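You operate a simulated robot arm through the tools that you are given. There is no shell and no other tool.

You are at the controls of a simulated two-armed robot. One attempt, no reset.

## Task
Change the short cross-bar in the panel for the one the panel drawing names.
Fine: park the arm and shut the orange clamp first; the short cross-bar goes in the grey tray.

The check looks at the end state, three seconds after you hand in, the way a careful person would. Anything else that was tipped, shoved, dropped, spilled or broken makes it a failure.

## Robot
Two 7-joint arms with two-finger grippers on one trunk that stands fixed in place. Base frame: the origin is at the foot of the trunk, x ahead of it, y to its left, z up; the work surface is at about z = 860. Lengths are in mm, angles in degrees, forces in N, time in s.
The left shoulder is at [24, 175, 1379], the right one opposite. With the tool pointing down near the work surface each hand reaches from about 100 to 780 mm from the base axis, measured 20 degrees to its own side. Payload 2.94 kg a hand.
Tool frame (each hand has its own): the origin (TCP) lies between the finger pads and is the grasp point; the fingertips stand 30 mm ahead of it; z points along the fingers, y is the line along which they close. The gripper opens to 138 mm; its body begins 109 mm behind the TCP.
Orientation is that of the tool frame in the base frame, as a unit quaternion [x, y, z, w]. With the fingers straight down and closing along the base's y, the tool's x points along the base's -x, its y along +y and its z along -z.

## Interface
- The arms move only by the tool jog_arm. It takes "left_increments", "right_increments" or both (then of equal length, played together; a hand with none holds still); each is text: rows parted by semicolons, each of 7 numbers parted by spaces: the opening in per cent of the stroke, from 0 (shut) to 100 (fully open), then the shift along the tool's x, y, z in units of 20 mm (1.0 is 20 mm), then the turn, a rotation vector about the tool's x, y, z in units of 4 degrees (1.0 is 4 degrees). In form: fingers dx dy dz wx wy wz; .... A call has 1 to 20 rows; each row shifts and turns the commanded pose from where the row before left it, along the tool's axes as they then stand. A call with a number of a shift or a turn outside -1 to 1 is refused whole. Each row takes 0.2 s and may step no farther than 50 mm and 8.6 degrees from the row before; otherwise, or with a gripper value out of range, the whole call is refused. Where a pose cannot be reached the arm comes as near as it can. A force on the tool above 40 N (or 10 N above the force at the start of the call, whichever is more), or a blocked arm, ends the call early, and 0.2 s more pass. The fingers move at their own pace (about 45 mm/s each) and stop on an object; they squeeze with about 42 N. The grip force told is the motor's: it shows also when the fingers shut on nothing. Time passes only in rows, and 0.2 s behind the last, so rows that do not move let the fingers close. It gives the time, the measured TCP pose, the force on the tool (base axes), the opening and the grip force at its end, in the units of the frame above (readings bear some noise), with the torque about the TCP (base axes, N m) and any sound that the robot's microphone picked up.
- Cameras (640 x 400 px; columns grow to the right, rows downward): "scene" is now at [40.3, 47.9, 1843.3]; the picture's right is [0.66, -0.75, 0.00], its down [-0.63, -0.55, -0.56] and it looks along [0.42, 0.37, -0.83] (base axes); focal length 319 px, centre (320, 200). "left" rides on the left gripper at [71, -19, -146] in its tool frame; the picture's right is [0.26, 0.97, 0.00], its down [-0.85, 0.23, -0.48] and it looks along [-0.46, 0.12, 0.88] (tool axes); focal length 280 px, centre (320, 200). "right" rides on the right gripper at [71, 19, -146] in its tool frame; the picture's right is [-0.26, 0.96, 0.00], its down [-0.85, -0.23, -0.48] and it looks along [-0.46, -0.13, 0.88] (tool axes); focal length 280 px, centre (320, 200). There is no depth. A picture from a camera that has moved, and an enlarged one, comes with that camera's place and axes in the base frame and with its lens.
- grab_frame(camera): a new picture of that camera. No time passes.
- lift_body(by): moves the trunk up (or, below 0, down) by that many mm; the arms and the scene camera ride with it, the base frame stays. It gives what a move gives, with no picture.
- aim_head(pan, tilt): turns the head with the scene camera to pan (to the left, within 120 degrees either way) and tilt (down, from -29 to 69), counted from straight ahead of the robot (the tilt from the chest, where the trunk bows). It gives what a move gives.
- close_up(camera, box): a new picture of the part [left, top, right, bottom] of that camera's present view, enlarged. No time passes.
- sign_off(): hands the job in; it is judged then, once.

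Nothing tells you positions but the pictures and the camera data. Unless the task says otherwise, let go and move clear before handing in.

The tools are called after "Call:" as a command line: name --argument value ..., lists and objects as JSON in quotes. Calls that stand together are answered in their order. jog_arm: Moves the arms, as the interface text tells. Its arguments: {"type":"object","properties":{"left_increments":{"type":"string"},"right_increments":{"type":"string"}},"required":[]} The other tools are called the same way: lift_body (by) moves the trunk up or down; aim_head (pan, tilt) turns the head that bears the scene camera; grab_frame (camera) takes a picture; close_up (camera, box) takes an enlarged picture of a part of a camera's view; sign_off () hands the job in.

At the start:

```text
time_s: 0.0
left_ee_pos: [327.1, 504.1, 1292.6]
left_ee_rot: [0.001, 1.0, 0.0, 0.001]
left_force: [-0.5, 1.0, -0.4]
left_moment: [0.01, -0.01, 0.0]
left_gripper_width: 137.9
left_grip_force: 0.0
right_ee_pos: [508.9, 41.3, 1269.7]
right_ee_rot: [-0.001, 1.0, 0.0, -0.001]
right_force: [0.1, 0.3, -0.4]
right_moment: [-0.03, 0.0, -0.01]
right_gripper_width: 138.1
right_grip_force: 0.1
trunk travel left (down, up): [-550.0, 184.0]
head pan, tilt (commanded): [41.1, 56.1]
```

scene: 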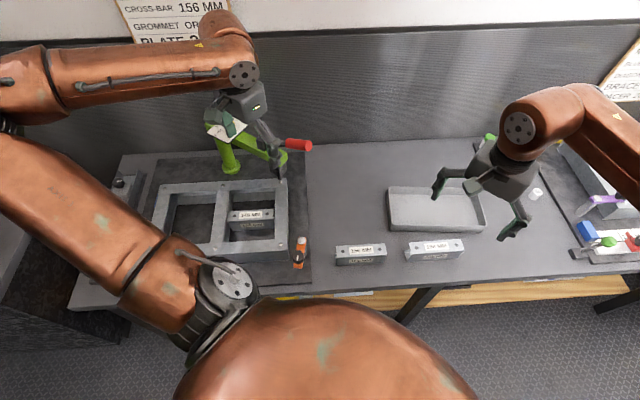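
right: 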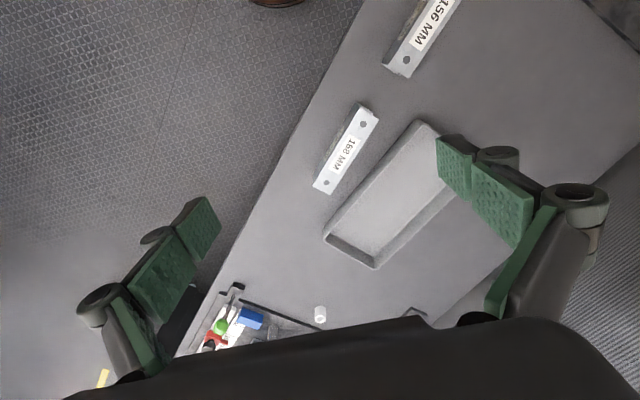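
left: 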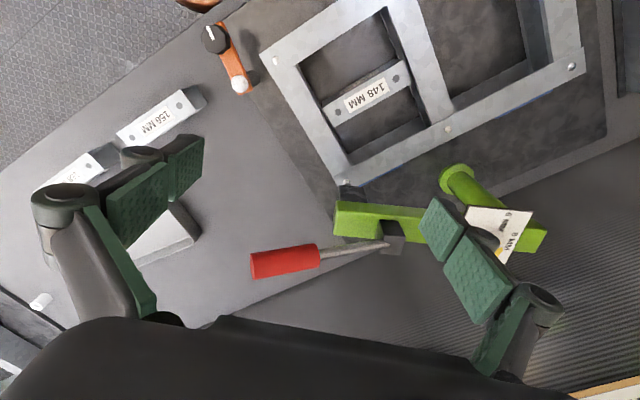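

I see a panel frame on the left with a 148 mm cross-bar in it, a green arm (with a tag and a red-handled tool), an orange clamp at the panel's near edge, two loose bars (156 and 168 mm) and a grey tray. I'll look closer at each, and at the drawing, before moving anything.

Call:
close_up --camera "scene" --box '[100, 0, 340, 150]'

Call:
close_up --camera "scene" --box '[100, 100, 340, 300]'

Call:
close_up --camera "left" --box '[180, 0, 640, 290]'

Call:
close_up --camera "scene" --box '[300, 150, 500, 290]'

```text
2.67 times, centred on (220, 75) of scene
camera zoom: at [40.3, 47.9, 1843.3], right [0.66, -0.75, 0.0], down [-0.63, -0.55, -0.56], along [0.42, 0.37, -0.83], focal length 852 px, centre (587, 533)
```

zoom: 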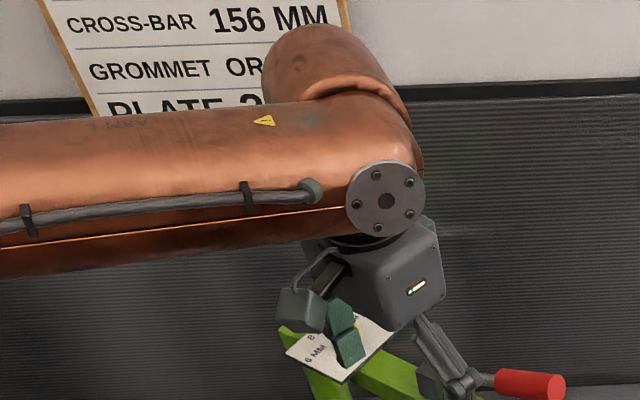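

```text
2.00 times, centred on (220, 200) of scene
camera zoom: at [40.3, 47.9, 1843.3], right [0.66, -0.75, 0.0], down [-0.63, -0.55, -0.56], along [0.42, 0.37, -0.83], focal length 639 px, centre (520, 200)
```

zoom: 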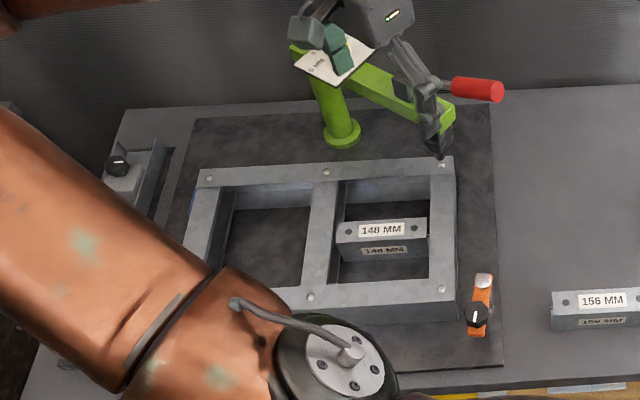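

```text
1.38 times, centred on (410, 145) of left
camera zoom: at [255.2, 486.2, 1437.0], right [-0.26, 0.97, 0.0], down [0.85, 0.23, 0.48], along [0.46, 0.12, -0.88], focal length 387 px, centre (196, 276)
```

zoom: 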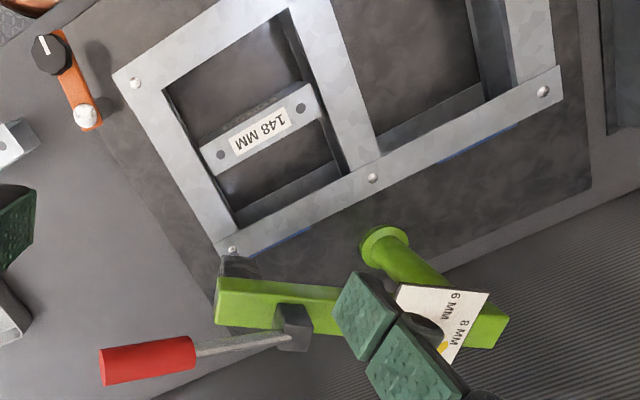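

```text
2.86 times, centred on (400, 220) of scene
camera zoom: at [40.3, 47.9, 1843.3], right [0.66, -0.75, 0.0], down [-0.63, -0.55, -0.56], along [0.42, 0.37, -0.83], focal length 913 px, centre (91, 143)
```

zoom: 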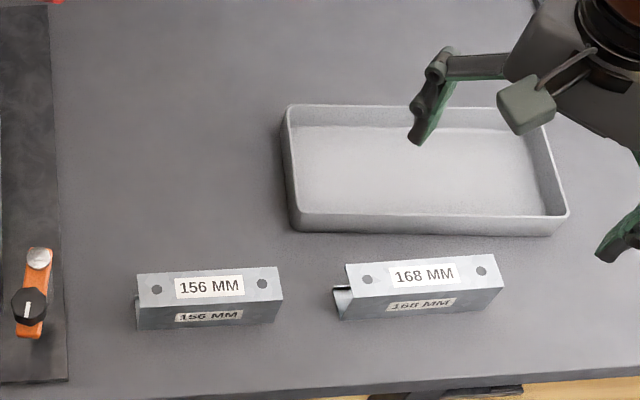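

The board at the back shows "CROSS-BAR 156 MM", but there is a second paper at the right, so I'll turn the head to read both fully.

Call:
aim_head --pan 50 --tilt 30

Call:
grab_frame --camera "scene"

Call:
aim_head --pan 0 --tilt 40

Call:
grab_frame --camera "scene"

```text
time_s: 0.9
left_ee_pos: [327.8, 504.9, 1291.9]
left_ee_rot: [0.0, 1.0, 0.0, 0.001]
left_force: [0.5, 0.2, 0.4]
left_moment: [-0.03, 0.0, -0.03]
left_gripper_width: 137.9
left_grip_force: 0.1
right_ee_pos: [508.5, 41.7, 1270.4]
right_ee_rot: [0.0, 1.0, 0.001, -0.001]
right_force: [-0.6, -0.1, -0.7]
right_moment: [-0.01, 0.03, 0.0]
right_gripper_width: 138.2
right_grip_force: 0.1
trunk travel left (down, up): [-550.0, 184.0]
head pan, tilt (commanded): [50.0, 30.0]
```

```text
taken
camera scene: at [45.0, 70.6, 1880.7], right [0.77, -0.64, 0.0], down [-0.32, -0.38, -0.87], along [0.56, 0.66, -0.5], focal length 319 px, centre (320, 200)
```

scene: 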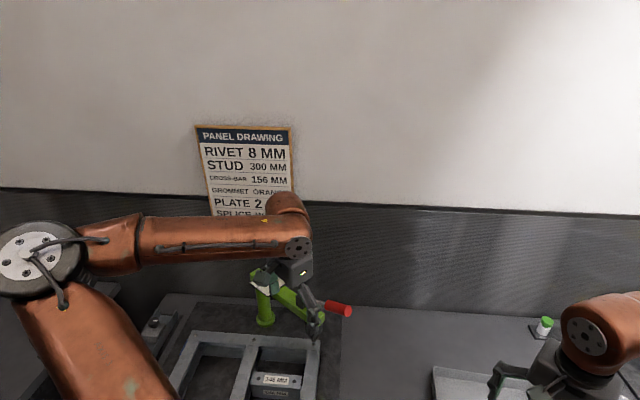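

```text
time_s: 2.1
left_ee_pos: [327.2, 505.0, 1292.0]
left_ee_rot: [0.0, 1.0, 0.0, 0.0]
left_force: [-0.3, 0.2, 0.6]
left_moment: [-0.01, 0.04, -0.01]
left_gripper_width: 137.7
left_grip_force: 0.3
right_ee_pos: [507.3, 41.6, 1271.1]
right_ee_rot: [0.001, 1.0, 0.001, -0.001]
right_force: [-0.8, 0.4, 0.0]
right_moment: [0.02, 0.0, -0.01]
right_gripper_width: 138.0
right_grip_force: 0.1
trunk travel left (down, up): [-550.0, 184.0]
head pan, tilt (commanded): [0.0, 40.0]
```

```text
taken
camera scene: at [71.8, 1.4, 1865.5], right [0.0, -1.0, 0.0], down [-0.64, 0.0, -0.77], along [0.77, 0.0, -0.64], focal length 319 px, centre (320, 200)
```

scene: 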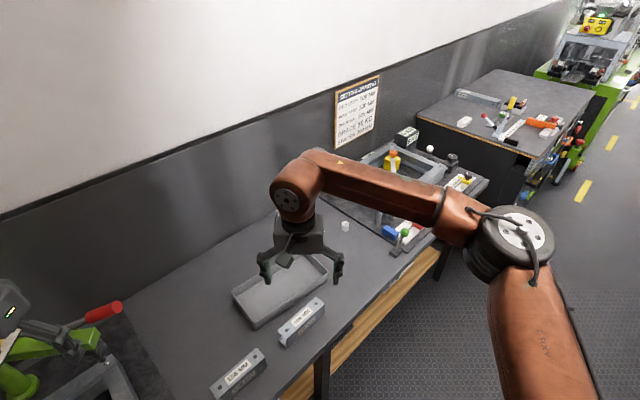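

Call:
close_up --camera "scene" --box '[320, 70, 400, 160]'

Call:
aim_head --pan 50 --tilt 30

Call:
close_up --camera "scene" --box '[180, 110, 310, 225]'

Call:
close_up --camera "scene" --box '[140, 250, 380, 400]'

```text
4.44 times, centred on (360, 115) of scene
camera zoom: at [71.8, 1.4, 1865.5], right [0.0, -1.0, 0.0], down [-0.64, 0.0, -0.77], along [0.77, 0.0, -0.64], focal length 1420 px, centre (142, 578)
```

zoom: 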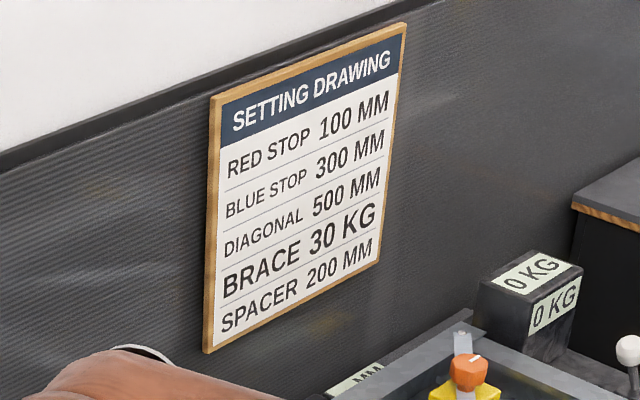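

```text
time_s: 3.3
left_ee_pos: [327.3, 505.2, 1292.4]
left_ee_rot: [0.0, 1.0, 0.0, 0.0]
left_force: [0.5, 0.9, 0.0]
left_moment: [0.02, 0.03, 0.0]
left_gripper_width: 138.1
left_grip_force: 0.0
right_ee_pos: [508.2, 40.6, 1269.8]
right_ee_rot: [-0.001, 1.0, 0.001, -0.001]
right_force: [-0.1, 0.8, -0.2]
right_moment: [0.0, 0.01, 0.01]
right_gripper_width: 138.0
right_grip_force: 0.0
trunk travel left (down, up): [-550.0, 184.0]
head pan, tilt (commanded): [50.0, 30.0]
```

```text
3.48 times, centred on (245, 168) of scene
camera zoom: at [45.0, 70.6, 1880.8], right [0.77, -0.64, 0.0], down [-0.32, -0.38, -0.87], along [0.56, 0.66, -0.5], focal length 1111 px, centre (581, 313)
```

zoom: 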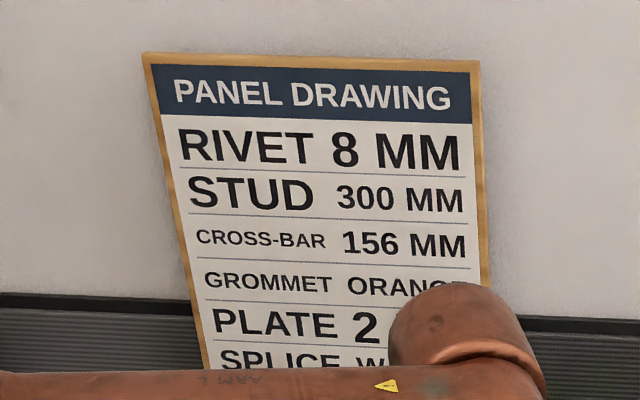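

```text
2.67 times, centred on (260, 325) of scene
camera zoom: at [45.0, 70.6, 1880.8], right [0.77, -0.64, 0.0], down [-0.32, -0.38, -0.87], along [0.56, 0.66, -0.5], focal length 852 px, centre (480, -133)
```

zoom: 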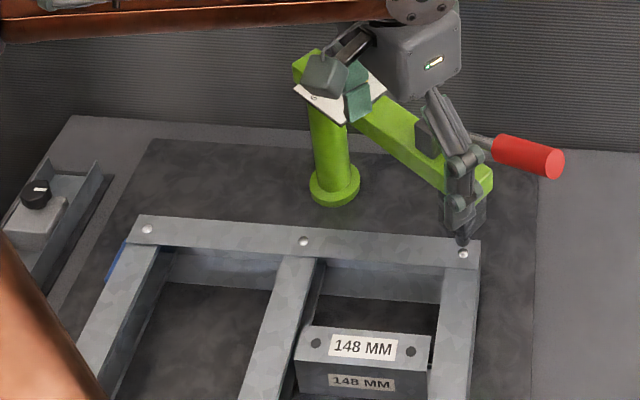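

The panel drawing names the 156 mm cross-bar; the other board is a "Setting drawing" for another station. Now I'll look closely at the orange clamp and the green swing arm from the wrist camera.

Call:
close_up --camera "left" --box '[180, 0, 300, 110]'

Call:
close_up --camera "left" --box '[320, 150, 560, 290]'

Call:
aim_head --pan 41 --tilt 60

Call:
grab_frame --camera "scene"

Call:
close_up --camera "scene" --box '[230, 190, 350, 270]'

```text
3.64 times, centred on (240, 55) of left
camera zoom: at [255.2, 486.2, 1437.0], right [-0.26, 0.97, 0.0], down [0.85, 0.23, 0.48], along [0.46, 0.12, -0.88], focal length 1020 px, centre (611, 727)
```

zoom: 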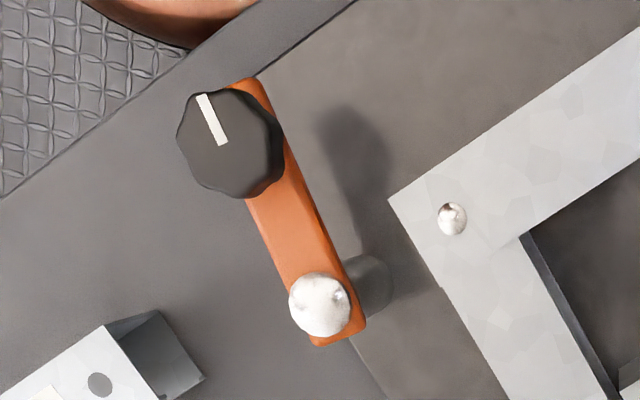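

```text
2.67 times, centred on (440, 220) of left
camera zoom: at [255.2, 486.2, 1437.0], right [-0.26, 0.97, 0.0], down [0.85, 0.23, 0.48], along [0.46, 0.12, -0.88], focal length 748 px, centre (0, 147)
```

zoom: 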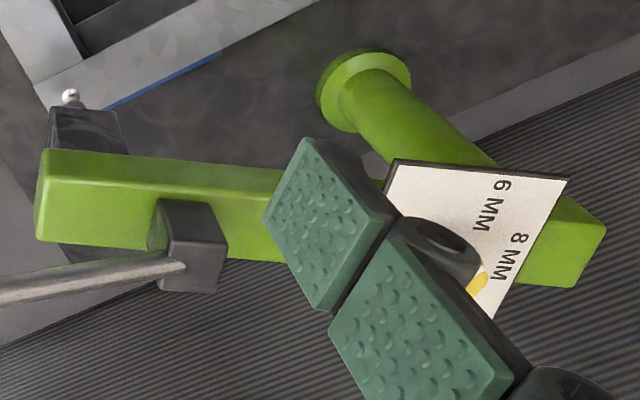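

```text
time_s: 4.2
left_ee_pos: [328.1, 504.6, 1291.8]
left_ee_rot: [0.0, 1.0, 0.001, 0.0]
left_force: [-0.3, 0.1, -0.5]
left_moment: [-0.02, -0.03, 0.01]
left_gripper_width: 138.1
left_grip_force: 0.1
right_ee_pos: [508.7, 40.6, 1269.4]
right_ee_rot: [-0.001, 1.0, 0.001, -0.001]
right_force: [-0.6, -0.1, 0.2]
right_moment: [0.0, -0.04, -0.01]
right_gripper_width: 137.9
right_grip_force: 0.0
trunk travel left (down, up): [-550.0, 184.0]
head pan, tilt (commanded): [41.0, 60.0]
```

```text
taken
camera scene: at [37.1, 45.1, 1838.8], right [0.66, -0.75, 0.0], down [-0.65, -0.57, -0.5], along [0.38, 0.33, -0.87], focal length 319 px, centre (320, 200)
```

scene: 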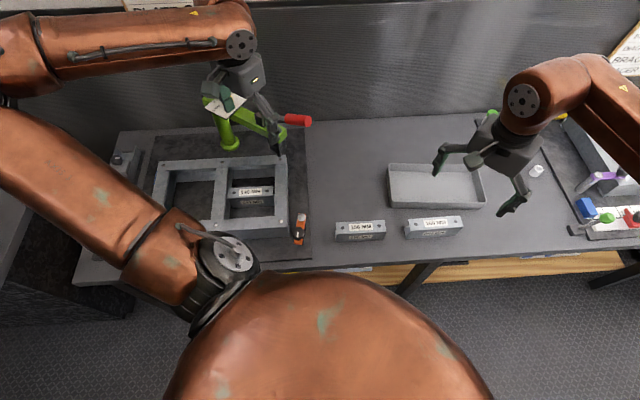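

```text
5.00 times, centred on (290, 230) of scene
camera zoom: at [37.1, 45.1, 1838.8], right [0.66, -0.75, 0.0], down [-0.65, -0.57, -0.5], along [0.38, 0.33, -0.87], focal length 1597 px, centre (470, 50)
```

zoom: 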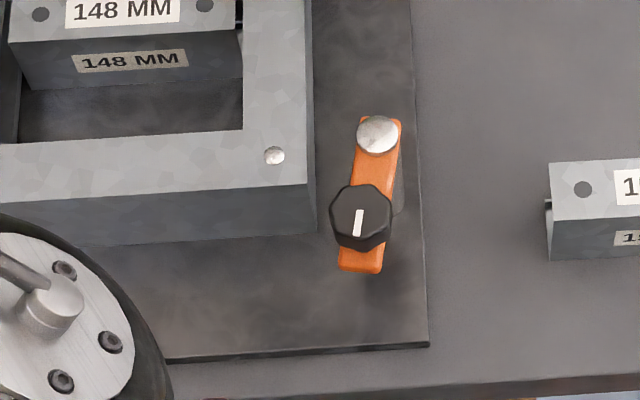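

The orange clamp is a swing bar on a post (pivot ≈ [334, 378, 966], knob ≈ [282, 341, 990]) lying beside the frame, and the green arm pivots on a post behind the panel with its tip above the frame's back-right corner. I'll pull the left hand aside to get unobstructed views of the green arm.

Call:
jog_arm --left_increments "100 0 -1 0 0 0 0; 100 0 -1 0 0 0 0; 100 0 -1 0 0 0 0; 100 0 -1 0 0 0 0; 100 0 -1 0 0 0 0; 100 0 -1 0 0 0 0; 100 0 -1 0 0 0 0; 100 0 -1 0 0 0 0"

Call:
grab_frame --camera "scene"

Call:
grab_frame --camera "left"

```text
time_s: 6.0
left_ee_pos: [327.8, 345.1, 1290.9]
left_ee_rot: [0.0, 1.0, 0.0, -0.001]
left_force: [0.3, 0.5, -0.6]
left_moment: [-0.02, 0.01, 0.02]
left_gripper_width: 137.8
left_grip_force: 0.1
right_ee_pos: [508.7, 41.7, 1270.2]
right_ee_rot: [0.001, 1.0, 0.002, -0.001]
right_force: [0.3, 0.0, -0.3]
right_moment: [0.02, 0.0, -0.01]
right_gripper_width: 137.9
right_grip_force: 0.0
trunk travel left (down, up): [-550.0, 184.0]
head pan, tilt (commanded): [41.0, 60.0]
```

```text
taken
camera scene: at [38.4, 45.1, 1838.6], right [0.66, -0.75, 0.0], down [-0.65, -0.57, -0.5], along [0.38, 0.33, -0.87], focal length 319 px, centre (320, 200)
```

scene: 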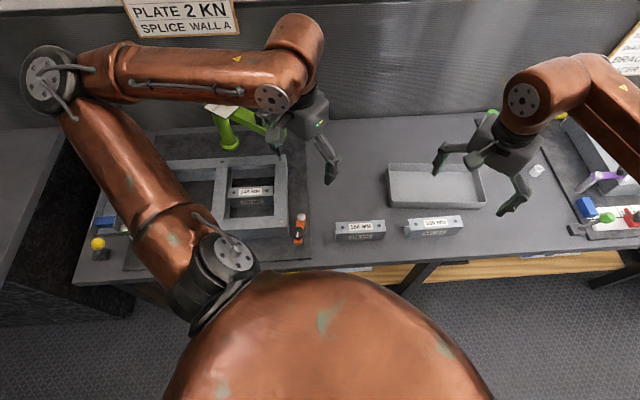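

```text
taken
camera left: at [256.0, 325.6, 1436.1], right [-0.26, 0.96, 0.0], down [0.85, 0.23, 0.48], along [0.46, 0.13, -0.88], focal length 280 px, centre (320, 200)
```

left: 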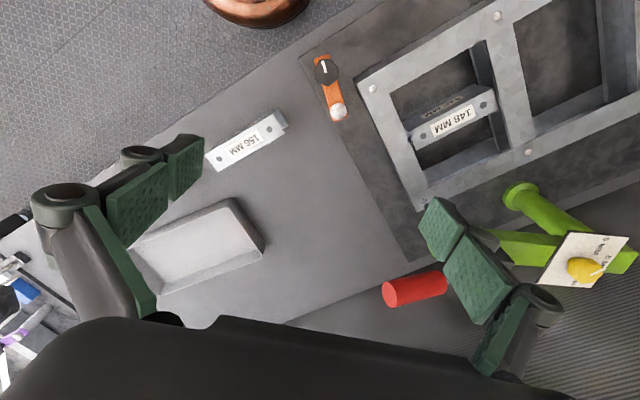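

Call:
close_up --camera "left" --box '[380, 150, 640, 330]'

Call:
close_up --camera "left" --box '[280, 30, 440, 140]'

Call:
close_up --camera "scene" --box '[60, 90, 340, 280]'

```text
2.22 times, centred on (510, 240) of left
camera zoom: at [256.0, 325.6, 1436.1], right [-0.26, 0.96, 0.0], down [0.85, 0.23, 0.48], along [0.46, 0.13, -0.88], focal length 623 px, centre (-102, 111)
```

zoom: 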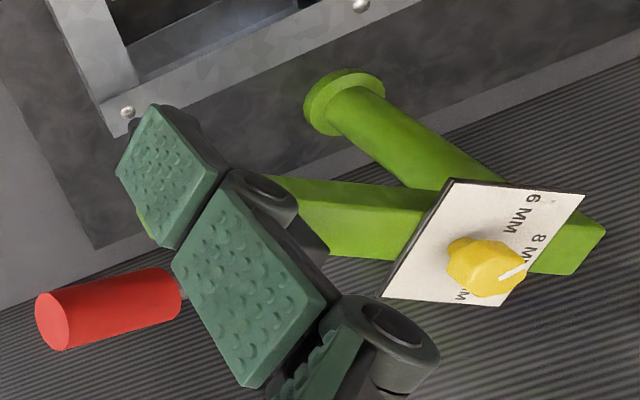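

```text
3.64 times, centred on (360, 85) of left
camera zoom: at [256.0, 325.6, 1436.1], right [-0.26, 0.96, 0.0], down [0.85, 0.23, 0.48], along [0.46, 0.13, -0.88], focal length 1020 px, centre (174, 618)
```

zoom: 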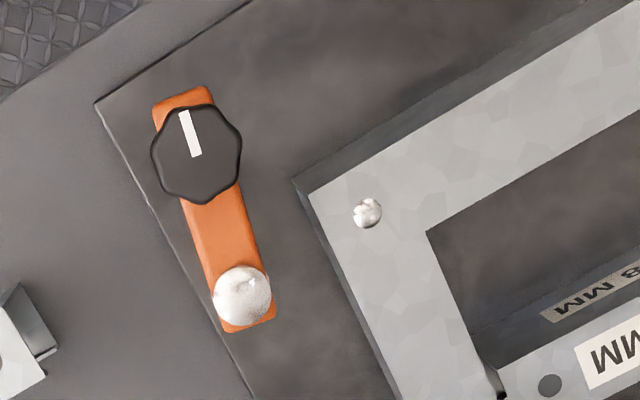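

```text
2.11 times, centred on (200, 185) of scene
camera zoom: at [38.4, 45.1, 1838.6], right [0.66, -0.75, 0.0], down [-0.65, -0.57, -0.5], along [0.38, 0.33, -0.87], focal length 672 px, centre (573, 232)
```

zoom: 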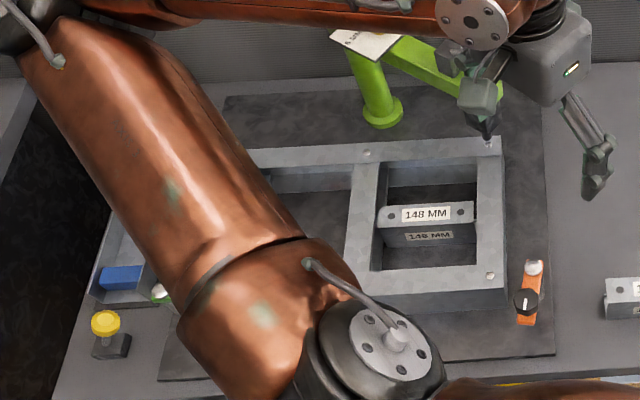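

The green arm carries a 6/8 mm dial (not part of this job) and a red handle; I need a side view to see how it parks. I'll rotate the left wrist so its camera looks toward +y along the arm, which is also the orientation for gripping the handle.

Call:
jog_arm --left_increments "100 0 0 0 0 0 -1; 100 0 0 0 0 0 -1; 100 0 0 0 0 0 -1; 100 0 0 0 0 0 -1; 100 0 0 0 0 0 -1; 100 0 0 0 0 0 -1; 100 0 0 0 0 0 -1; 100 0 0 0 0 0 -1; 100 0 0 0 0 0 -1; 100 0 0 0 0 0 -1; 100 0 0 0 0 0 -1; 100 0 0 0 0 0 -1; 100 0 0 0 0 0 -1; 100 0 0 0 0 0 -1; 100 0 0 0 0 0 -1; 100 0 0 0 0 0 -1; 100 0 0 0 0 0 -1; 100 0 0 0 0 0 -1; 100 0 0 0 0 0 -1; 100 0 0 0 0 0 -1"

Call:
grab_frame --camera "left"

Call:
grab_frame --camera "scene"

```text
time_s: 10.2
left_ee_pos: [326.3, 345.1, 1292.8]
left_ee_rot: [-0.643, 0.766, 0.0, 0.0]
left_force: [0.0, 0.0, 0.1]
left_moment: [-0.02, 0.02, 0.03]
left_gripper_width: 137.7
left_grip_force: 0.0
right_ee_pos: [509.6, 41.2, 1270.3]
right_ee_rot: [0.0, 1.0, 0.001, -0.001]
right_force: [-0.3, -0.6, 0.2]
right_moment: [-0.01, -0.02, 0.02]
right_gripper_width: 137.9
right_grip_force: 0.0
trunk travel left (down, up): [-550.0, 184.0]
head pan, tilt (commanded): [41.0, 60.0]
```

```text
taken
camera left: at [332.5, 272.3, 1437.0], right [-1.0, -0.09, 0.0], down [-0.08, 0.88, 0.48], along [-0.04, 0.47, -0.88], focal length 280 px, centre (320, 200)
```

left: 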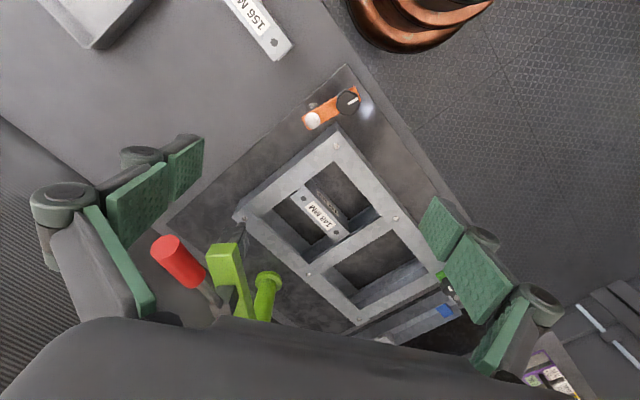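

```text
taken
camera scene: at [37.1, 45.0, 1838.7], right [0.66, -0.75, 0.0], down [-0.65, -0.57, -0.5], along [0.38, 0.33, -0.87], focal length 319 px, centre (320, 200)
```

scene: 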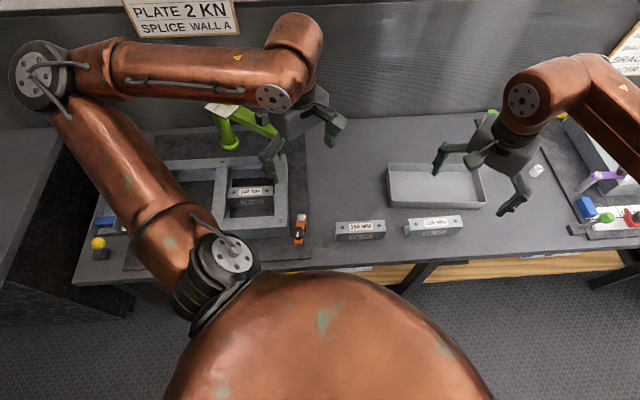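

Call:
jog_arm --left_increments "100 0 0 0 0 -1 0; 100 0 0 0 0 -1 0; 100 0 0 0 0 -1 0; 100 0 0 0 0 -1 0; 100 0 0 0 0 -1 0; 100 0 0 0 0 -1 0; 100 0 0 0 0 -1 0; 100 0 0 0 0 -1 0"

Call:
grab_frame --camera "left"

```text
time_s: 12.0
left_ee_pos: [333.0, 337.2, 1306.4]
left_ee_rot: [-0.641, 0.765, 0.047, 0.049]
left_force: [0.2, -0.1, 0.5]
left_moment: [0.03, 0.03, 0.03]
left_gripper_width: 137.7
left_grip_force: 0.0
left hand out of reach, approached as far as the arm can: row 2, 3, 4, 5, 6, 7, 8
right_ee_pos: [508.6, 41.8, 1269.9]
right_ee_rot: [0.0, 1.0, 0.001, 0.0]
right_force: [0.0, -0.4, -0.4]
right_moment: [0.04, 0.0, -0.02]
right_gripper_width: 138.2
right_grip_force: 0.1
trunk travel left (down, up): [-550.0, 184.0]
head pan, tilt (commanded): [41.0, 60.0]
```

```text
taken
camera left: at [336.8, 245.5, 1440.3], right [-1.0, -0.09, -0.03], down [-0.09, 0.8, 0.59], along [-0.03, 0.59, -0.81], focal length 280 px, centre (320, 200)
```

left: 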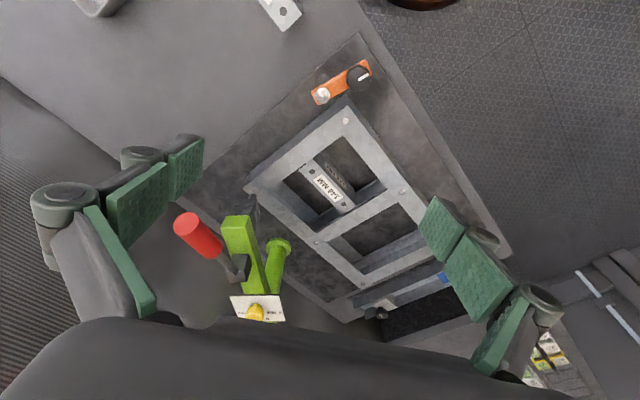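

Call:
close_up --camera "left" --box '[160, 180, 340, 330]'

Call:
close_up --camera "left" --box '[230, 40, 480, 320]'

Call:
jog_arm --left_increments "100 0 0 0 0 1 0; 100 0 0 0 0 1 0"

```text
2.67 times, centred on (250, 255) of left
camera zoom: at [336.8, 245.5, 1440.3], right [-1.0, -0.09, -0.03], down [-0.09, 0.8, 0.59], along [-0.03, 0.59, -0.81], focal length 748 px, centre (507, 53)
```

zoom: 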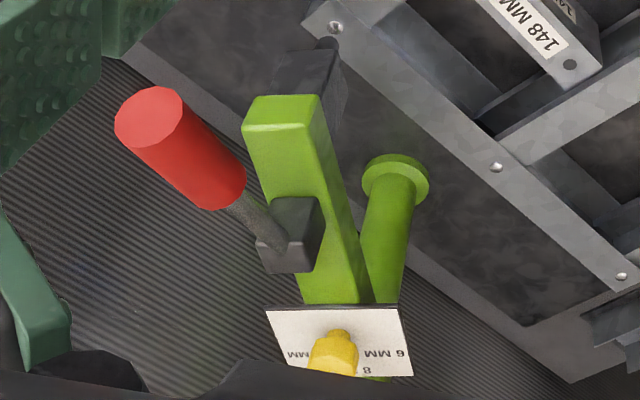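

```text
1.43 times, centred on (355, 180) of left
camera zoom: at [336.8, 245.5, 1440.3], right [-1.0, -0.09, -0.03], down [-0.09, 0.8, 0.59], along [-0.03, 0.59, -0.81], focal length 401 px, centre (270, 229)
```

zoom: 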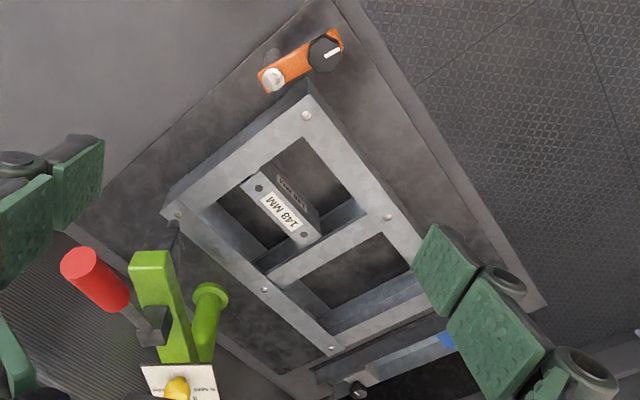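

```text
time_s: 12.6
left_ee_pos: [333.4, 338.8, 1306.1]
left_ee_rot: [-0.643, 0.766, 0.002, -0.004]
left_force: [0.2, 0.4, 0.2]
left_moment: [-0.02, -0.02, 0.0]
left_gripper_width: 138.0
left_grip_force: 0.0
right_ee_pos: [508.4, 42.2, 1270.0]
right_ee_rot: [-0.001, 1.0, -0.001, 0.0]
right_force: [1.2, 0.5, -0.8]
right_moment: [-0.04, -0.01, 0.01]
right_gripper_width: 138.3
right_grip_force: 0.1
trunk travel left (down, up): [-550.0, 184.0]
head pan, tilt (commanded): [41.0, 60.0]
```

The green arm's head sits right over the frame's back-right corner, with a red handle sticking out toward me at about z = 1190. I'll move the left hand above that handle (≈ [474, 495]) at a safe height, then turn the wrist to straddle it.

Call:
jog_arm --left_increments "100 -0.99 -0.621 0 0 0 0; 100 -0.99 -0.621 0 0 0 0; 100 -0.99 -0.621 0 0 0 0; 100 -0.99 -0.621 0 0 0 0; 100 -0.99 -0.621 0 0 0 0; 100 -0.99 -0.621 0 0 0 0; 100 -0.99 -0.621 0 0 0 0; 100 -0.99 -0.621 0 0 0 0; 100 -0.99 -0.621 0 0 0 0; 100 0 0 0 0 0 -1; 100 0 0 0 0 0 -1; 100 0 0 0 0 0 -1; 100 0 0 0 0 0 -1; 100 0 0 0 0 0 -1; 100 0 0 0 0 0 -1"

Call:
grab_frame --camera "left"

Call:
grab_frame --camera "scene"

```text
time_s: 15.8
left_ee_pos: [473.9, 493.1, 1305.3]
left_ee_rot: [0.789, -0.615, -0.002, 0.003]
left_force: [-0.6, -0.3, -0.3]
left_moment: [0.01, -0.02, -0.02]
left_gripper_width: 138.1
left_grip_force: 0.1
right_ee_pos: [509.1, 41.2, 1271.0]
right_ee_rot: [-0.001, 1.0, 0.0, -0.001]
right_force: [0.4, -0.4, 0.3]
right_moment: [-0.03, 0.01, -0.03]
right_gripper_width: 137.9
right_grip_force: 0.0
trunk travel left (down, up): [-550.0, 184.0]
head pan, tilt (commanded): [41.0, 60.0]
```

```text
taken
camera left: at [510.7, 430.2, 1449.9], right [-0.87, -0.49, 0.01], down [-0.43, 0.77, 0.48], along [-0.24, 0.41, -0.88], focal length 280 px, centre (320, 200)
```

left: 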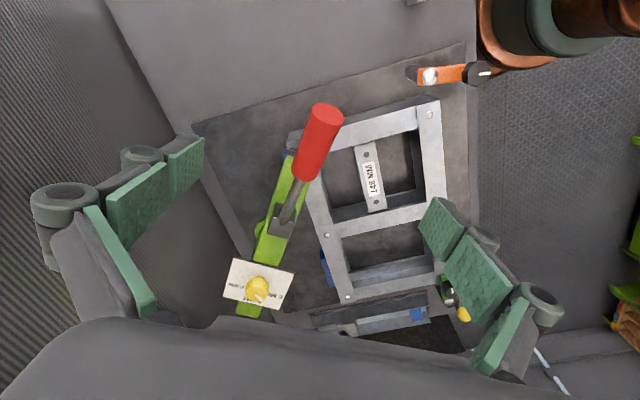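

```text
taken
camera scene: at [37.2, 45.3, 1838.7], right [0.66, -0.75, 0.0], down [-0.65, -0.57, -0.5], along [0.38, 0.33, -0.87], focal length 319 px, centre (320, 200)
```

scene: 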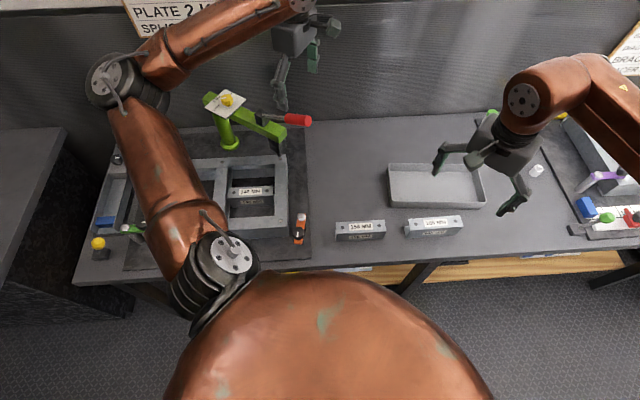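

Call:
close_up --camera "scene" --box '[190, 70, 330, 170]'

Call:
close_up --camera "left" --box '[200, 80, 460, 330]'

Call:
close_up --camera "scene" --box '[200, 140, 320, 260]'

```text
4.00 times, centred on (260, 120) of scene
camera zoom: at [37.2, 45.3, 1838.7], right [0.66, -0.75, 0.0], down [-0.65, -0.57, -0.5], along [0.38, 0.33, -0.87], focal length 1278 px, centre (560, 520)
```

zoom: 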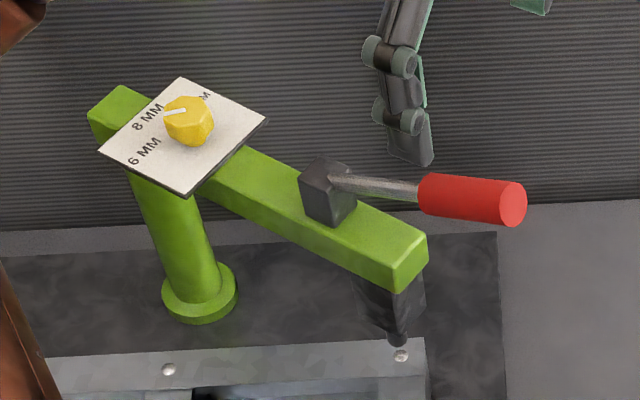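

```text
1.60 times, centred on (330, 205) of left
camera zoom: at [510.7, 430.2, 1449.9], right [-0.87, -0.49, 0.01], down [-0.43, 0.77, 0.48], along [-0.24, 0.41, -0.88], focal length 449 px, centre (304, 192)
```

zoom: 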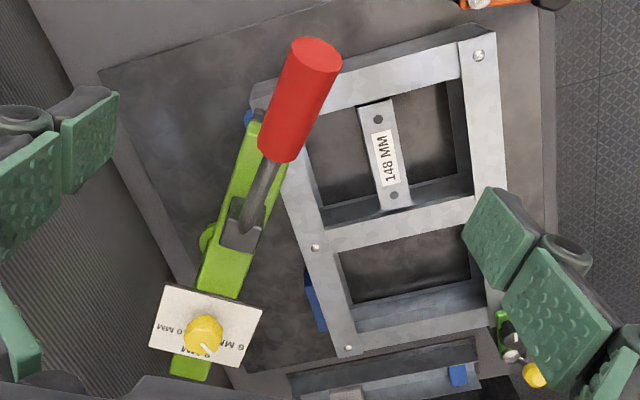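

```text
3.33 times, centred on (260, 200) of scene
camera zoom: at [37.2, 45.3, 1838.7], right [0.66, -0.75, 0.0], down [-0.65, -0.57, -0.5], along [0.38, 0.33, -0.87], focal length 1065 px, centre (520, 200)
```

zoom: 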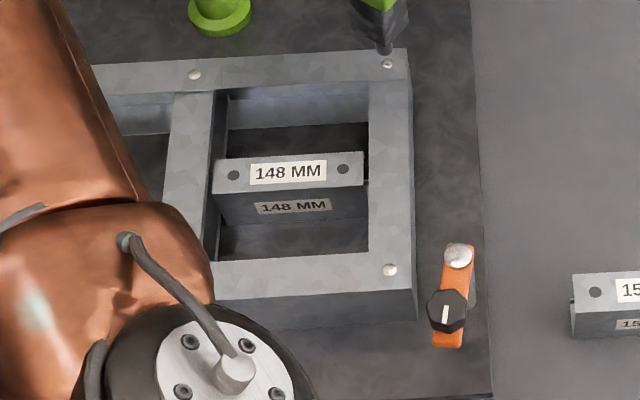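

The view is clear now: the riveting head is over the back-right corner, and the frame axes lie at 45° with the 148 bar centred in the right bay (≈ [306, 585], top ≈ 928). I'll lower the left hand so its fingers loosely straddle the red handle.

Call:
jog_arm --left_increments "100 -0.25 0 1 0 0 0; 100 -0.25 0 1 0 0 0; 100 0 0 1 0 0 0; 100 0 0 1 0 0 0; 100 0 0 1 0 0 0; 100 0 0 0.8 0 0 0"

Call:
grab_frame --camera "left"

Call:
grab_frame --camera "scene"

```text
time_s: 17.2
left_ee_pos: [470.6, 503.2, 1188.7]
left_ee_rot: [0.788, -0.615, -0.003, 0.003]
left_force: [-0.6, 0.1, 0.1]
left_moment: [-0.01, 0.02, -0.01]
left_gripper_width: 137.8
left_grip_force: 0.1
right_ee_pos: [508.3, 42.1, 1270.3]
right_ee_rot: [-0.002, 1.0, 0.0, -0.001]
right_force: [-0.2, 0.2, 0.6]
right_moment: [-0.03, 0.02, -0.01]
right_gripper_width: 137.9
right_grip_force: 0.1
trunk travel left (down, up): [-550.0, 184.0]
head pan, tilt (commanded): [41.0, 60.0]
```

```text
taken
camera left: at [507.3, 440.4, 1332.1], right [-0.87, -0.49, 0.01], down [-0.43, 0.77, 0.48], along [-0.24, 0.41, -0.88], focal length 280 px, centre (320, 200)
```

left: 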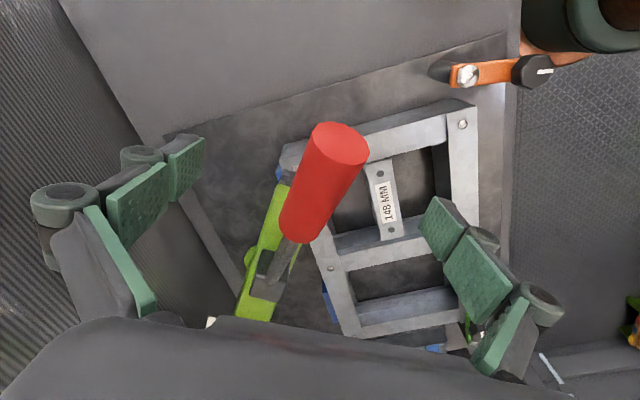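

```text
taken
camera scene: at [37.4, 45.4, 1838.7], right [0.66, -0.75, 0.0], down [-0.65, -0.57, -0.5], along [0.38, 0.33, -0.87], focal length 319 px, centre (320, 200)
```

scene: 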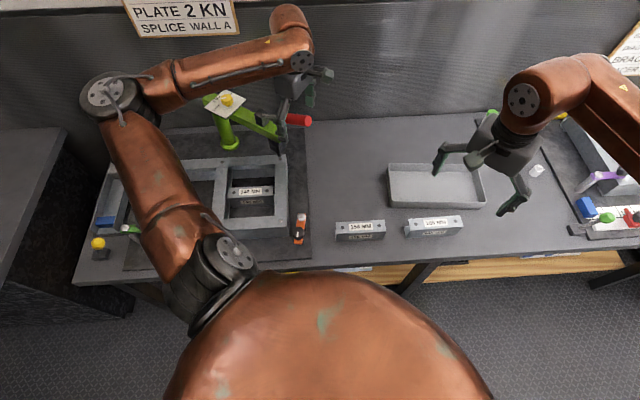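

Call:
jog_arm --left_increments "42 0 0 0 0 0 0; 42 0 0 0 0 0 0; 42 0 0 0 0 0 0; 42 0 0 0 0 0 0; 42 0 0 0 0 0 0; 42 0.03 -0.5 0 0 0 -0.42; 42 0.03 -0.5 0 0 0 -0.42; 42 0.03 -0.5 0 0 0 -0.42"

Call:
grab_frame --camera "left"

Call:
close_up --camera "scene" --box '[190, 70, 330, 170]'

```text
time_s: 19.0
left_ee_pos: [500.7, 508.9, 1187.9]
left_ee_rot: [0.815, -0.58, -0.003, 0.004]
left_force: [-2.2, -0.1, -1.2]
left_moment: [-0.01, -0.04, -0.05]
left_gripper_width: 60.2
left_grip_force: 1.2
right_ee_pos: [508.7, 42.5, 1270.2]
right_ee_rot: [-0.001, 1.0, 0.0, 0.0]
right_force: [0.3, 0.1, 0.1]
right_moment: [0.0, -0.02, 0.01]
right_gripper_width: 138.0
right_grip_force: 0.1
trunk travel left (down, up): [-550.0, 184.0]
head pan, tilt (commanded): [41.0, 60.0]
```

```text
taken
camera left: at [542.0, 449.3, 1332.8], right [-0.83, -0.56, 0.01], down [-0.49, 0.73, 0.48], along [-0.28, 0.39, -0.88], focal length 280 px, centre (320, 200)
```

left: 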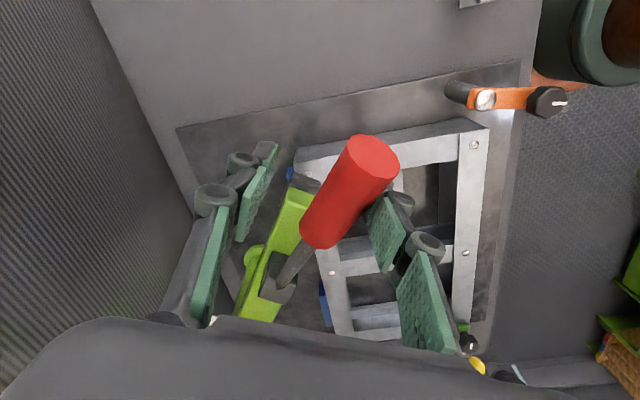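

```text
4.00 times, centred on (260, 120) of scene
camera zoom: at [37.5, 45.3, 1838.7], right [0.66, -0.75, 0.0], down [-0.65, -0.57, -0.5], along [0.38, 0.33, -0.87], focal length 1278 px, centre (560, 520)
```

zoom: 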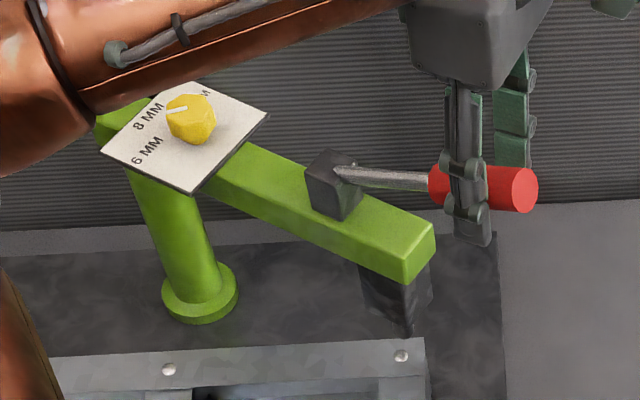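

The arm swings freely with about 2 N, so I'll keep pushing along its arc away from the panel, a few steps at a time.

Call:
jog_arm --left_increments "42 0.068 -0.9 0 0 0 -0.76; 42 0.068 -0.9 0 0 0 -0.76; 42 0.068 -0.9 0 0 0 -0.76; 42 0.068 -0.9 0 0 0 -0.76; 42 0.068 -0.9 0 0 0 -0.76"

Call:
grab_frame --camera "left"

Call:
close_up --camera "scene" --box '[190, 50, 350, 170]'

```text
time_s: 20.2
left_ee_pos: [586.0, 540.9, 1188.5]
left_ee_rot: [0.884, -0.467, -0.003, 0.003]
left_force: [0.7, 0.5, 0.7]
left_moment: [0.03, 0.0, -0.03]
left_gripper_width: 58.2
left_grip_force: 0.2
right_ee_pos: [510.5, 41.9, 1269.8]
right_ee_rot: [0.0, 1.0, 0.0, -0.001]
right_force: [0.4, -0.9, 0.0]
right_moment: [-0.02, -0.04, 0.01]
right_gripper_width: 138.0
right_grip_force: 0.0
trunk travel left (down, up): [-550.0, 184.0]
head pan, tilt (commanded): [41.0, 60.0]
```

```text
taken
camera left: at [642.0, 493.7, 1332.9], right [-0.65, -0.76, 0.01], down [-0.66, 0.57, 0.48], along [-0.37, 0.31, -0.88], focal length 280 px, centre (320, 200)
```

left: 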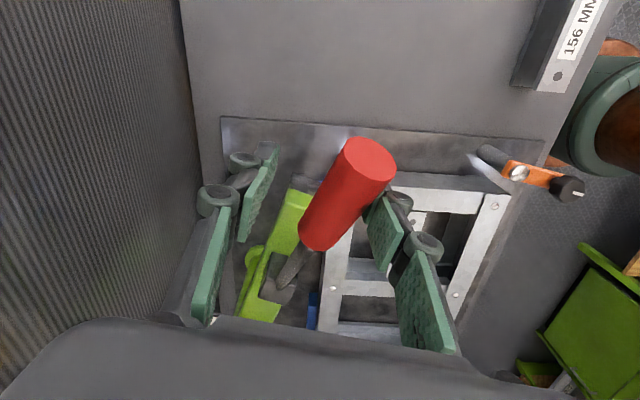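

```text
3.33 times, centred on (270, 110) of scene
camera zoom: at [38.2, 45.2, 1838.7], right [0.66, -0.75, 0.0], down [-0.65, -0.57, -0.5], along [0.38, 0.33, -0.87], focal length 1065 px, centre (487, 500)
```

zoom: 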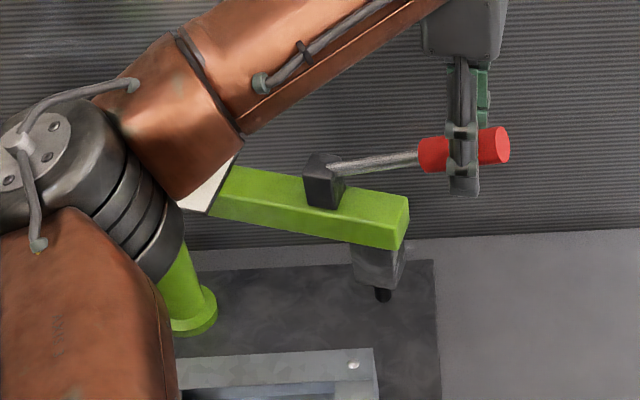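

Call:
jog_arm --left_increments "42 0.068 -0.9 0 0 0 -0.76; 42 0.068 -0.9 0 0 0 -0.76; 42 0.068 -0.9 0 0 0 -0.76; 42 0.068 -0.9 0 0 0 -0.76"

Call:
grab_frame --camera "left"

Call:
close_up --camera "scene" --box '[190, 50, 350, 170]'

```text
time_s: 21.2
left_ee_pos: [645.7, 581.1, 1188.5]
left_ee_rot: [0.928, -0.372, -0.004, 0.003]
left_force: [0.0, -2.5, -0.5]
left_moment: [-0.03, -0.01, 0.04]
left_gripper_width: 58.4
left_grip_force: 0.6
right_ee_pos: [509.8, 42.0, 1270.1]
right_ee_rot: [-0.001, 1.0, 0.001, -0.002]
right_force: [-0.5, -0.2, 0.1]
right_moment: [0.01, 0.07, -0.01]
right_gripper_width: 138.1
right_grip_force: 0.0
trunk travel left (down, up): [-550.0, 184.0]
head pan, tilt (commanded): [41.0, 60.0]
```

```text
taken
camera left: at [710.7, 547.2, 1332.6], right [-0.48, -0.88, 0.01], down [-0.77, 0.42, 0.48], along [-0.43, 0.22, -0.88], focal length 280 px, centre (320, 200)
```

left: 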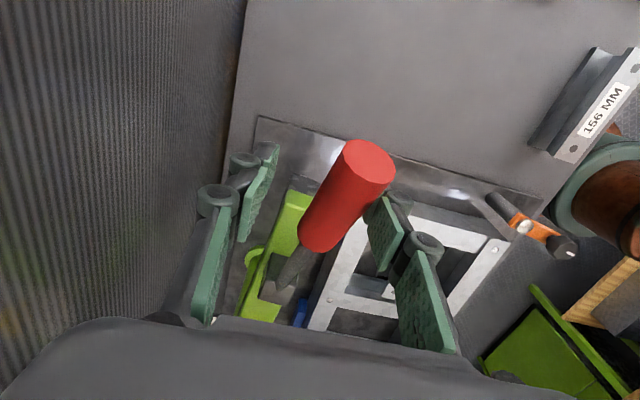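

```text
3.33 times, centred on (270, 110) of scene
camera zoom: at [38.7, 45.0, 1838.7], right [0.66, -0.75, 0.0], down [-0.65, -0.57, -0.5], along [0.38, 0.33, -0.87], focal length 1065 px, centre (487, 500)
```

zoom: 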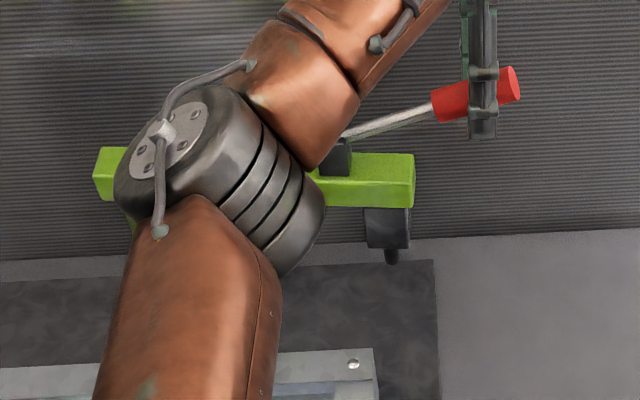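

Call:
jog_arm --left_increments "42 0.068 -0.9 0 0 0 -0.76; 42 0.068 -0.9 0 0 0 -0.76"

Call:
grab_frame --camera "left"

Call:
close_up --camera "scene" --box '[190, 50, 350, 170]'

```text
time_s: 21.8
left_ee_pos: [670.7, 607.1, 1186.5]
left_ee_rot: [0.947, -0.321, -0.005, 0.003]
left_force: [-0.6, -0.1, -0.6]
left_moment: [-0.04, 0.02, 0.01]
left_gripper_width: 58.0
left_grip_force: 0.1
right_ee_pos: [509.4, 40.1, 1269.8]
right_ee_rot: [0.0, 1.0, 0.0, -0.001]
right_force: [-0.3, 0.3, 0.2]
right_moment: [0.02, 0.03, 0.0]
right_gripper_width: 137.9
right_grip_force: 0.1
trunk travel left (down, up): [-550.0, 184.0]
head pan, tilt (commanded): [41.0, 60.0]
```

```text
taken
camera left: at [739.1, 579.3, 1331.2], right [-0.38, -0.93, 0.01], down [-0.81, 0.33, 0.48], along [-0.45, 0.18, -0.88], focal length 280 px, centre (320, 200)
```

left: 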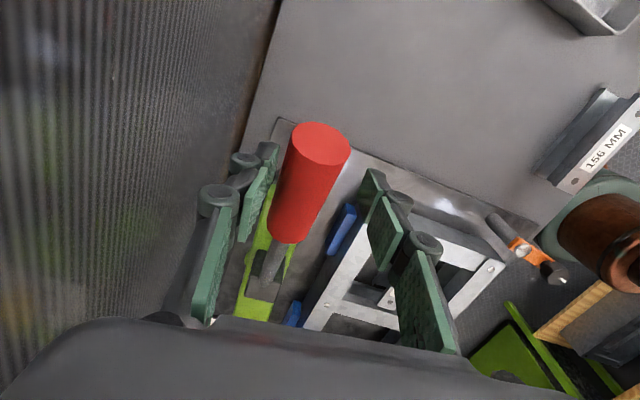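

```text
3.33 times, centred on (270, 110) of scene
camera zoom: at [38.7, 44.5, 1838.7], right [0.66, -0.75, 0.0], down [-0.65, -0.57, -0.5], along [0.38, 0.33, -0.87], focal length 1065 px, centre (487, 500)
```

zoom: 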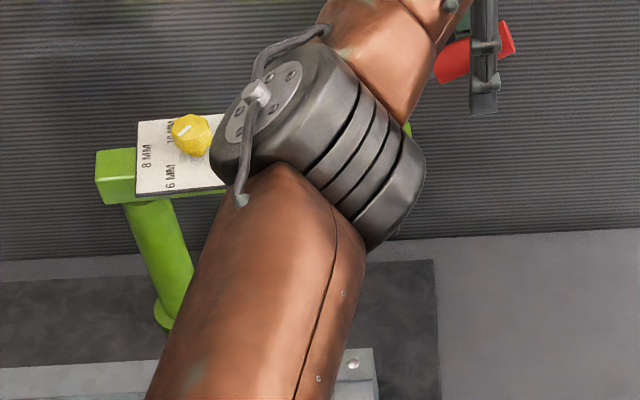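

Call:
jog_arm --left_increments "42 0.068 -0.9 0 0 0 -0.76; 42 0.068 -0.9 0 0 0 -0.76"

Call:
grab_frame --camera "left"

Call:
grab_frame --camera "scene"

```text
time_s: 22.4
left_ee_pos: [672.2, 618.0, 1186.9]
left_ee_rot: [0.959, -0.283, -0.004, 0.0]
left_force: [0.0, -0.5, -0.4]
left_moment: [0.06, 0.02, 0.02]
left_gripper_width: 57.7
left_grip_force: 0.1
left hand out of reach, approached as far as the arm can: row 1, 2
right_ee_pos: [508.4, 40.4, 1269.6]
right_ee_rot: [0.0, 1.0, 0.001, -0.001]
right_force: [0.7, 0.2, -0.2]
right_moment: [0.05, 0.01, 0.04]
right_gripper_width: 137.9
right_grip_force: 0.0
trunk travel left (down, up): [-550.0, 184.0]
head pan, tilt (commanded): [41.0, 60.0]
```

```text
taken
camera left: at [741.4, 596.2, 1330.4], right [-0.3, -0.95, 0.0], down [-0.83, 0.27, 0.48], along [-0.46, 0.15, -0.88], focal length 280 px, centre (320, 200)
```

left: 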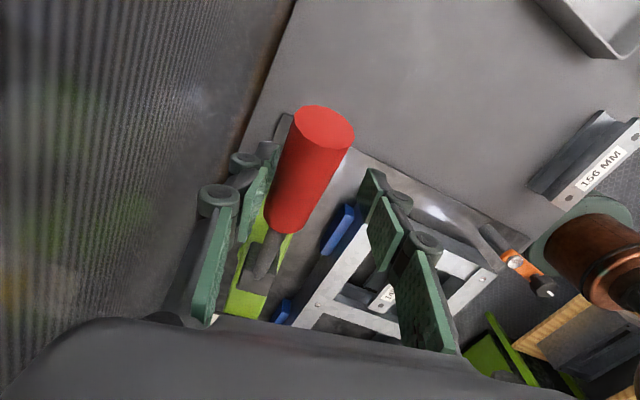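

```text
taken
camera scene: at [37.5, 42.6, 1838.7], right [0.66, -0.75, 0.0], down [-0.65, -0.57, -0.5], along [0.38, 0.33, -0.87], focal length 319 px, centre (320, 200)
```

scene: 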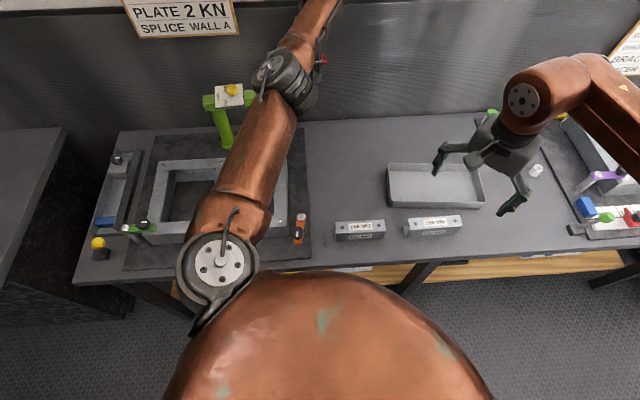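

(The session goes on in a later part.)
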